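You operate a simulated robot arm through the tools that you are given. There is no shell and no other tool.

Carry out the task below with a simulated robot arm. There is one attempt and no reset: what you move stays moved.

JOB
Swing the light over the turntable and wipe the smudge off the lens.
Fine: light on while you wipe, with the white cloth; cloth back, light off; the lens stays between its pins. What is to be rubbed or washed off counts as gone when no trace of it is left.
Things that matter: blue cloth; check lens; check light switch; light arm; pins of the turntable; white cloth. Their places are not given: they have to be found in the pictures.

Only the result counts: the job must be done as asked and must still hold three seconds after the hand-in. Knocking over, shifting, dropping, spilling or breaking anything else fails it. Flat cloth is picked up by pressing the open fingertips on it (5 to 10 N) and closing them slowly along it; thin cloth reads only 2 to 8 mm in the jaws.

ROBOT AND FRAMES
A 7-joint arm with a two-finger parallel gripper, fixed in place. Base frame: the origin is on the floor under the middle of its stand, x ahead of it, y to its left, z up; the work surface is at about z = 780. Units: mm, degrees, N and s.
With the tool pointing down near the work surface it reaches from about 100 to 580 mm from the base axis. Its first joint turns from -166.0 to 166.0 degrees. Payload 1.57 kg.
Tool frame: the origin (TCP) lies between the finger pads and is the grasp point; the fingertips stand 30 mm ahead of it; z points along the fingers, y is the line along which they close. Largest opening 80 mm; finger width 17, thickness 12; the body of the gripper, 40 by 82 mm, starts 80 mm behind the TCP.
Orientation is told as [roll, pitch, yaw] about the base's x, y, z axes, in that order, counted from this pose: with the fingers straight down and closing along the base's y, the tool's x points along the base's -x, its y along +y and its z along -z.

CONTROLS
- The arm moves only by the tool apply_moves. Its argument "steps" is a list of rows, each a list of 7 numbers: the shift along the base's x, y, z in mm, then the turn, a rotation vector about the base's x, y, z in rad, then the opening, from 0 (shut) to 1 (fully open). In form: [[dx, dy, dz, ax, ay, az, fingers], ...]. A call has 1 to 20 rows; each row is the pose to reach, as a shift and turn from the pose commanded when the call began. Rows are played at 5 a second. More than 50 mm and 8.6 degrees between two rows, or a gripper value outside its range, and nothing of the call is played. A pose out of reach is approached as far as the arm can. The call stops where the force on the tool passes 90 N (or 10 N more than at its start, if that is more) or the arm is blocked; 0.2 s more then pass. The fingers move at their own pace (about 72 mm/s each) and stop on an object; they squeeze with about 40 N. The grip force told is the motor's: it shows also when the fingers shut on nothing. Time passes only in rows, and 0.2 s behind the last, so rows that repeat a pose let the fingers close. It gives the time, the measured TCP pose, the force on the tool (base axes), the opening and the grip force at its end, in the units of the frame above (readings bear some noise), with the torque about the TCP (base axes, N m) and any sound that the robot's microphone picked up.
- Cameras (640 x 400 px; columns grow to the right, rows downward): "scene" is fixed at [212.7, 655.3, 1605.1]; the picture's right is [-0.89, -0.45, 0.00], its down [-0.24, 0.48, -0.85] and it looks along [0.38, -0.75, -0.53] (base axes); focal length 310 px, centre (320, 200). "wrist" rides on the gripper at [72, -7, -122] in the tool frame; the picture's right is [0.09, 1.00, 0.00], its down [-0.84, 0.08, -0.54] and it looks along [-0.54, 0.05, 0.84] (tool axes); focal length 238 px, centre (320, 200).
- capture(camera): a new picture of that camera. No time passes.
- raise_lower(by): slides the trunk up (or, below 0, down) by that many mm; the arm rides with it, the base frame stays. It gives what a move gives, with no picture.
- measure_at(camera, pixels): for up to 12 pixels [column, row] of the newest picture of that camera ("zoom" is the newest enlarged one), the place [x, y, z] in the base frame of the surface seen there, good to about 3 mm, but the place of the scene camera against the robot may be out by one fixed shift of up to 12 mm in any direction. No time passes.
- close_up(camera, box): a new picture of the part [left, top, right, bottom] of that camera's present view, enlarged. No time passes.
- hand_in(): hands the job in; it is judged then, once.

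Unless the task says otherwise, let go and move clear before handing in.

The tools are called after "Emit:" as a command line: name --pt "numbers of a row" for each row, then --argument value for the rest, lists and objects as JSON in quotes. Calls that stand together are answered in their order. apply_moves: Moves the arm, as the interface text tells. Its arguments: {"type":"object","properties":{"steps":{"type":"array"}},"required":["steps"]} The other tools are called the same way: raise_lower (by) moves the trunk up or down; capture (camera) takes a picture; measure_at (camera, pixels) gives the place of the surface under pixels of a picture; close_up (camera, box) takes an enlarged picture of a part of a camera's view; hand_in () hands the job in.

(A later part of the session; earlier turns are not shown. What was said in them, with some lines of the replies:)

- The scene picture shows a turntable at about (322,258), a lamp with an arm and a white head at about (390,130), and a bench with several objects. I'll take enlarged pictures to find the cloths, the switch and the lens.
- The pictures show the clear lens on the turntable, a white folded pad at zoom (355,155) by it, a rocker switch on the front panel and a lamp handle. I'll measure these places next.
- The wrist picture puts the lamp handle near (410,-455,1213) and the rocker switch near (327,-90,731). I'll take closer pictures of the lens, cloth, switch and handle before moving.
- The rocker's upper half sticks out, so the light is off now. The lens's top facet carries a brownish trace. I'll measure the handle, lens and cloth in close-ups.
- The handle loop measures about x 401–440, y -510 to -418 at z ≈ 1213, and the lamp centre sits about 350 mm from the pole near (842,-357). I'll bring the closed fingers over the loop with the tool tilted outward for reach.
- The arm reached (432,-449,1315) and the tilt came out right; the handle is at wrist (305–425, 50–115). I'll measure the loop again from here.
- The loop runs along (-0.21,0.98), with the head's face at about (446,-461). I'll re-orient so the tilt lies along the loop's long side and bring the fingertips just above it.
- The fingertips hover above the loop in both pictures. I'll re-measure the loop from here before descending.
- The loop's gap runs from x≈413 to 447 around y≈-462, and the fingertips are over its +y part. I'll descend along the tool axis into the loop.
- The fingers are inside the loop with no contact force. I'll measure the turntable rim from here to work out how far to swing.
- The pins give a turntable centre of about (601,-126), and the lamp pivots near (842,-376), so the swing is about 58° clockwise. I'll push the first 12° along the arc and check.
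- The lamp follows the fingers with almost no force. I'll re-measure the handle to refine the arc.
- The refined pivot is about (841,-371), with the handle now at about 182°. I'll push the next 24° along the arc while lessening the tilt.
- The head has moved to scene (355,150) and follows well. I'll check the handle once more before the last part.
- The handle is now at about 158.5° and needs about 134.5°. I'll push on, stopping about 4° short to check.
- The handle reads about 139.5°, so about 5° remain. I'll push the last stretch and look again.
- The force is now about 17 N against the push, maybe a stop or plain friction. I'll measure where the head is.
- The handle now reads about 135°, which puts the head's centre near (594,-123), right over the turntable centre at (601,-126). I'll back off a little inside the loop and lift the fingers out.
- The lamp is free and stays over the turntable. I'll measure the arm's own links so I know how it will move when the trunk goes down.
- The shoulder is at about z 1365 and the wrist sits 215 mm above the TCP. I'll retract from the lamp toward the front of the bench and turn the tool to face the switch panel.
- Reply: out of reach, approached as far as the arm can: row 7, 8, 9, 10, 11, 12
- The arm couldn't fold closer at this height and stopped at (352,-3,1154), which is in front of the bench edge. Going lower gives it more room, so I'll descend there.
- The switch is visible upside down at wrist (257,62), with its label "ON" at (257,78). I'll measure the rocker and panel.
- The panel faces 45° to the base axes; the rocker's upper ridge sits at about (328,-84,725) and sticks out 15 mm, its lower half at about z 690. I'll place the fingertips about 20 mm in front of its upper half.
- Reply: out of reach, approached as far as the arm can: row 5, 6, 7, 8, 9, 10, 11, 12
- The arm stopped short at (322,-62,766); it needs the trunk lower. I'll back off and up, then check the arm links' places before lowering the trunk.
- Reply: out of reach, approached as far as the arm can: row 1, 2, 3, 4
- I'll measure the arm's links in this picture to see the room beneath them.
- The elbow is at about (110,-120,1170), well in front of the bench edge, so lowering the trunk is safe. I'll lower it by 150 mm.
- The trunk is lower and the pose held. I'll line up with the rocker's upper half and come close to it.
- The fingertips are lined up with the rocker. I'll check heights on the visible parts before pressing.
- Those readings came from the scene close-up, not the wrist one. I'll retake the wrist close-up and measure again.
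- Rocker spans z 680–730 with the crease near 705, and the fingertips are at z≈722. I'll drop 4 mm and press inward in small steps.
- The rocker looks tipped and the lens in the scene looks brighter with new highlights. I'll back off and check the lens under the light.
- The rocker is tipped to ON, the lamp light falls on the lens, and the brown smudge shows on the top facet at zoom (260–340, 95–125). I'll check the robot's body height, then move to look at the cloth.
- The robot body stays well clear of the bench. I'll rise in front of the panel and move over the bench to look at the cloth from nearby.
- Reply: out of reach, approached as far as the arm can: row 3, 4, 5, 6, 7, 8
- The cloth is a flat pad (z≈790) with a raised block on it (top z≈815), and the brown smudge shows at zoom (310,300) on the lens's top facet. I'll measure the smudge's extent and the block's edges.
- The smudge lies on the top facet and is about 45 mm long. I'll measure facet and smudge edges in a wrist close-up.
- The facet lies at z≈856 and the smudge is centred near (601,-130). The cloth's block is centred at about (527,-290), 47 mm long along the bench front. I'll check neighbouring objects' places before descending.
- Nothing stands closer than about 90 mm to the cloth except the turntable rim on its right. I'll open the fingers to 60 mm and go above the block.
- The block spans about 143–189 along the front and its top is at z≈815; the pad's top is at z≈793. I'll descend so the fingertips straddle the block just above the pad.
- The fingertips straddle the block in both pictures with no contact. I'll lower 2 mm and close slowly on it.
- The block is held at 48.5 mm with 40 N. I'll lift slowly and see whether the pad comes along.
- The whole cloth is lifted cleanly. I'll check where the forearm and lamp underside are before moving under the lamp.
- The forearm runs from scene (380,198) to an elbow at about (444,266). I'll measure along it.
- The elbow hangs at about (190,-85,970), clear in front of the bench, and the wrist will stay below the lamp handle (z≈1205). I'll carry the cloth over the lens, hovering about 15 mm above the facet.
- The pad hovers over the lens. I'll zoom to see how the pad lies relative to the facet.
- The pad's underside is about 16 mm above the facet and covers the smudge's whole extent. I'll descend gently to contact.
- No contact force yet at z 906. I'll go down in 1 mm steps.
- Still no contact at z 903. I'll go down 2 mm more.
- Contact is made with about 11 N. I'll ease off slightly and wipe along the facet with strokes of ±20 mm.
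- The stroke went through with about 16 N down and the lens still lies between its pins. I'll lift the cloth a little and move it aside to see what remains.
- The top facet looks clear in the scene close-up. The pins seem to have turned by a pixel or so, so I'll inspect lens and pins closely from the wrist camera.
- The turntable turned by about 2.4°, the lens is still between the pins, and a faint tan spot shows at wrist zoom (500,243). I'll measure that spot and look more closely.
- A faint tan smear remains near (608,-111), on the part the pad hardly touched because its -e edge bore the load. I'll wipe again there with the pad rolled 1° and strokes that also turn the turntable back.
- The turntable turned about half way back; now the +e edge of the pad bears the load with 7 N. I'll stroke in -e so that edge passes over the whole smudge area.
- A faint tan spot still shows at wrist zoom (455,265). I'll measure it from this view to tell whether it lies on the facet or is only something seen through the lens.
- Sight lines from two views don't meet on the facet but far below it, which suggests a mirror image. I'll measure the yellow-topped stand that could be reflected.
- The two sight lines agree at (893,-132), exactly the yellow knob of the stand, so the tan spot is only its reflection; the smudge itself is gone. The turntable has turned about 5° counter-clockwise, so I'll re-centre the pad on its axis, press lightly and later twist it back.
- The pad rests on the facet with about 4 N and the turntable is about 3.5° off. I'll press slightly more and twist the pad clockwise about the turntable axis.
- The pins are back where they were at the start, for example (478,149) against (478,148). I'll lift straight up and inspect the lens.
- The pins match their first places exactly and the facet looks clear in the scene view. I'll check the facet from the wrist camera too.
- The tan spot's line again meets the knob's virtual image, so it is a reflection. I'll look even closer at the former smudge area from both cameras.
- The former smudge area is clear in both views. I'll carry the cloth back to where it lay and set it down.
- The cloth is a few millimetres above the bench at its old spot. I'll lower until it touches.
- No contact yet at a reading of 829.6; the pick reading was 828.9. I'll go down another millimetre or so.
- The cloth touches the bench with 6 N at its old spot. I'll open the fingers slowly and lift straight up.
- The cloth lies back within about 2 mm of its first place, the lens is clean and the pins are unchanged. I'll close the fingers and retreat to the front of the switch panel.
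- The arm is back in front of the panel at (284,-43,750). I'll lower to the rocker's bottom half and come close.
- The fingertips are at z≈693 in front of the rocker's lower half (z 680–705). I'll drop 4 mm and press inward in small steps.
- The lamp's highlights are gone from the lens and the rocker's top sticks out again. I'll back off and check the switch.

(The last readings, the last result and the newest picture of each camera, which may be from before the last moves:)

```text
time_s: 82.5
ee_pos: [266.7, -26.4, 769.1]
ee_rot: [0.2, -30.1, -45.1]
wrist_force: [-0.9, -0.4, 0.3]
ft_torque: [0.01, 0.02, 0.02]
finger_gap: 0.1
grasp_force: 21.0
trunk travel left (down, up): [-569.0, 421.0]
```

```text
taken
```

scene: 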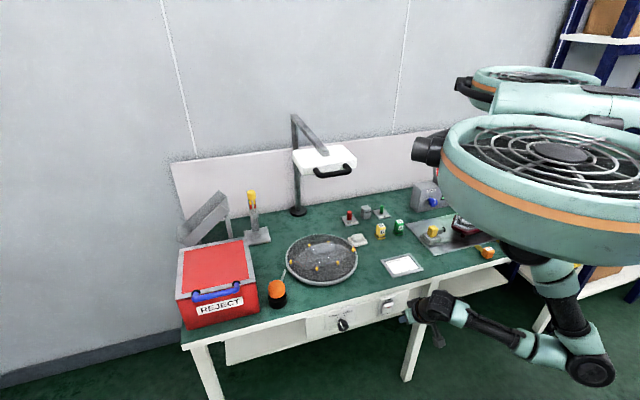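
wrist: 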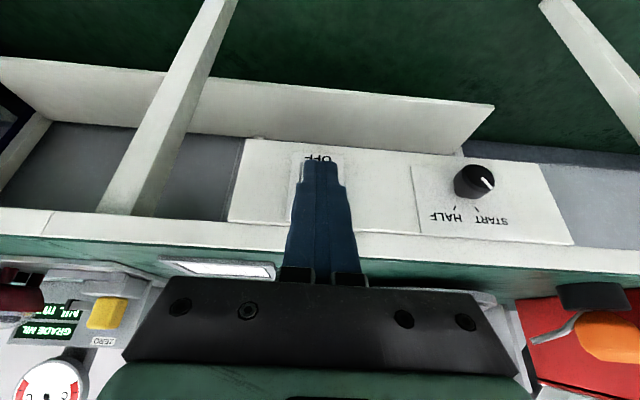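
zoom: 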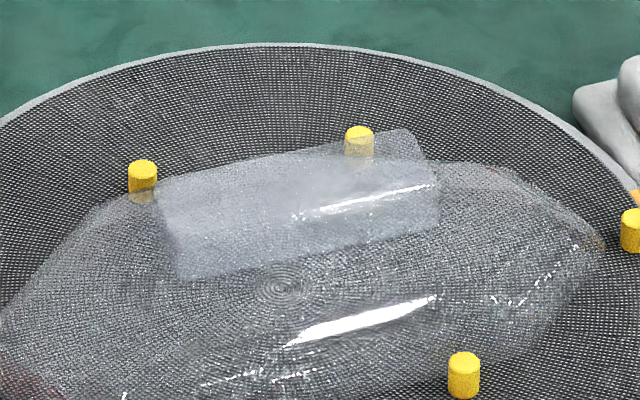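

The switch reads OFF and everything stands as before. I want one more look at the former smudge area from near the lens, so I'll bring the wrist camera over the bench.

Emit:
apply_moves --pt "10.6 -10.6 16 0 0 0 0" --pt "19.1 -19.1 34 0 0 0 0" --pt "33.2 -33.2 54 0 0 0 0" --pt "47.4 -47.4 71 0 0 0 0" --pt "61.5 -61.5 81 0 0 0 0" --pt "79.2 -79.2 93 0 0 0 0" --pt "96.9 -96.9 111 0 0 0 0" --pt "118 -118 131 0 0 0 0" --pt "150.6 -122.3 156 0 0 0 0" --pt "182.4 -125.8 176 0 0 0 0" --pt "207.2 -122.3 181 0 0 0 0" --pt "207.2 -122.3 181 0 0 0 0"

Emit:
capture --camera "wrist"

Emit:
capture --camera "scene"

```text
time_s: 85.2
ee_pos: [470.7, -150.3, 949.8]
ee_rot: [0.2, -30.1, -45.1]
wrist_force: [0.1, -0.1, 0.0]
ft_torque: [0.01, 0.03, -0.02]
finger_gap: 0.1
grasp_force: 21.4
trunk travel left (down, up): [-569.0, 421.0]
```

```text
taken
```

wrist: 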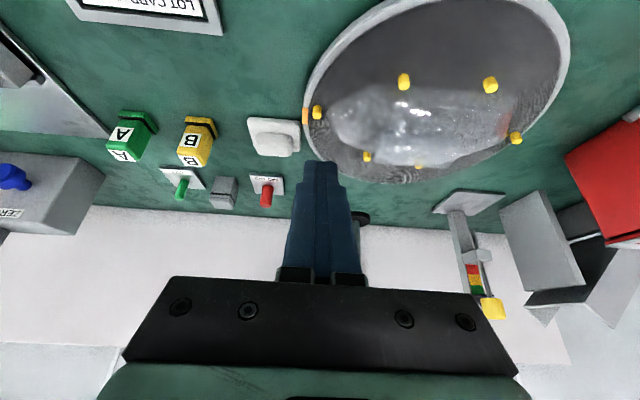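

```text
taken
```

scene: 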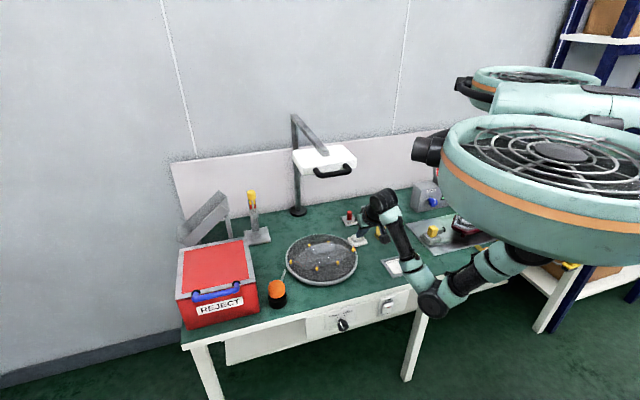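

Emit:
close_up --camera "wrist" --box '[360, 110, 480, 180]'

Emit:
close_up --camera "wrist" --box '[380, 120, 450, 170]'

Emit:
close_up --camera "scene" --box '[307, 232, 343, 256]'

```text
5.33 times, centred on (420, 145) of wrist
```

zoom: 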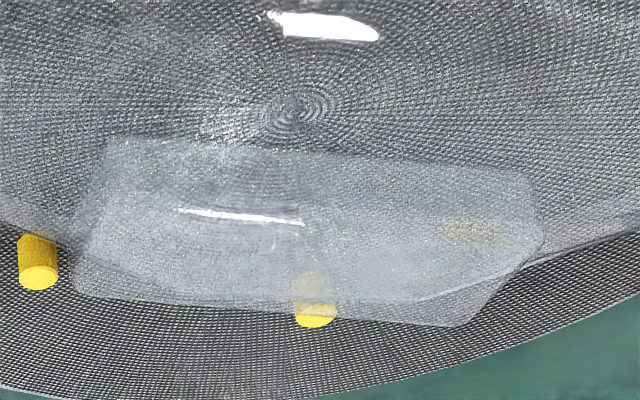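

```text
8.00 times, centred on (415, 145) of wrist
```

zoom: 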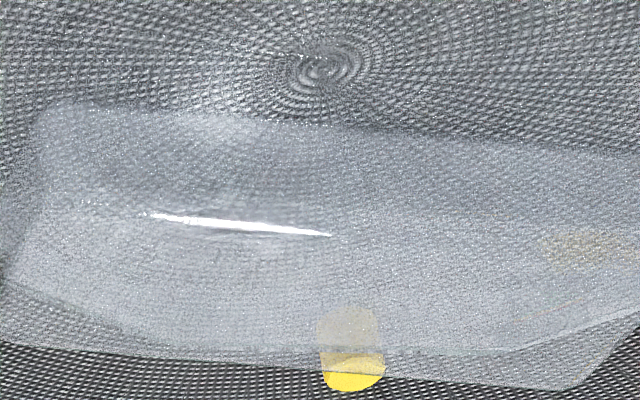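

```text
16.00 times, centred on (325, 244) of scene
```

zoom: 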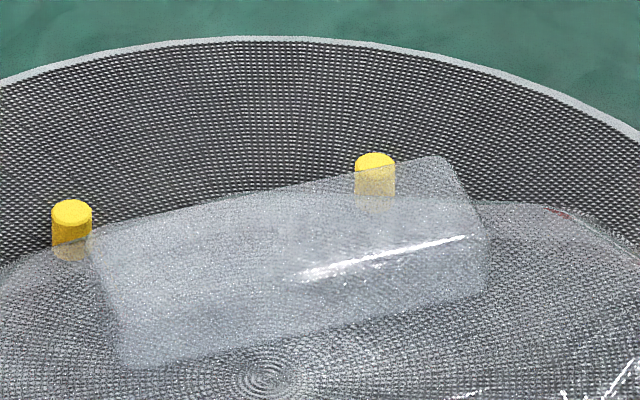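

The former smudge area is clean from this angle too, and the tan spot again points to the knob's mirror image. I'll retreat clear of the bench and check the whole scene a last time.

Emit:
apply_moves --pt "-25 4 -5 0 0 0 0" --pt "-57 0 -25 0 0 0 0" --pt "-89 4 -50 0 0 0 0" --pt "-110 25 -70 0 0 0 0" --pt "-128 43 -88 0 0 0 0" --pt "-146 61 -100 0 0 0 0" --pt "-146 61 -100 0 0 0 0"

Emit:
capture --camera "scene"

Emit:
capture --camera "wrist"

Emit:
close_up --camera "scene" --box '[270, 110, 430, 330]'

```text
time_s: 86.8
ee_pos: [326.3, -91.0, 847.8]
ee_rot: [0.2, -30.0, -45.1]
wrist_force: [1.1, 0.5, -0.2]
ft_torque: [0.01, 0.0, 0.06]
finger_gap: 0.0
grasp_force: 21.6
trunk travel left (down, up): [-569.0, 421.0]
```

```text
taken
```

scene: 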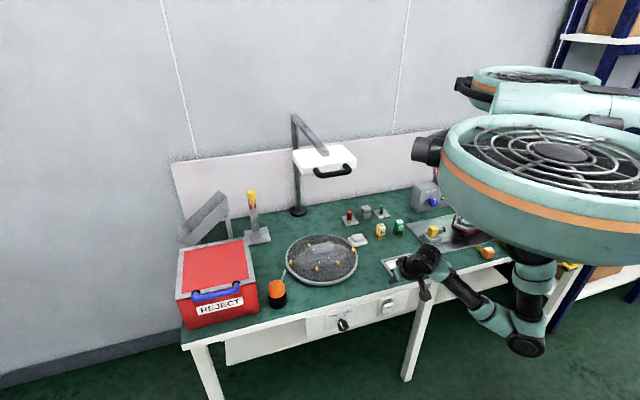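

```text
taken
```

wrist: 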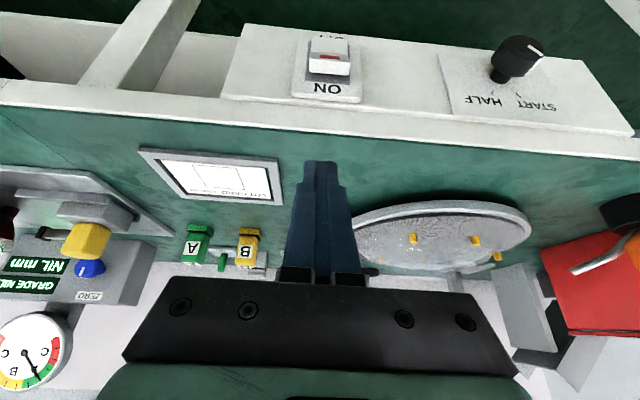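

```text
1.82 times, centred on (350, 220) of scene
```

zoom: 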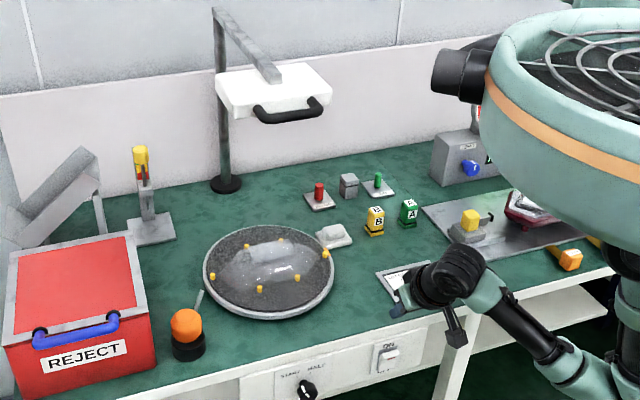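

The lamp is over the turntable, the switch reads OFF, the cloth is back at its place, the lens is clean between its pins, and the gripper is empty and clear. I'll hand in the job.

Emit:
hand_in

```text
The job is handed in.
```

The job is done and handed in: the light is over the turntable and the smudge is wiped off the lens. I haven't been given the judge's result.

- **Light:** the lamp head's centre is within about 10 mm of the turntable's centre. I switched the light on before wiping and off afterwards. The last pictures show the switch at OFF and no lamp glare on the lens.
- **Lens:** I wiped it with the white cloth, and the brown smudge no longer shows from either camera. A faint tan spot still appears in some wrist pictures. It moves with the viewpoint and lines up with the yellow knob on the stand behind, so I took it to be a reflection and not a trace.
- **Pins:** the lens is still between them. The wiping turned the turntable about 5°, and I twisted it back until the pins matched their starting places in the pictures.
- **Cloth:** the white cloth is back within about 2 mm of where it lay. I did not go near the blue cloth.

The gripper is empty and clear of everything on the bench. I saw nothing else moved or knocked over, though the robot's own body hid part of the right-hand side of the bench in the last scene picture.
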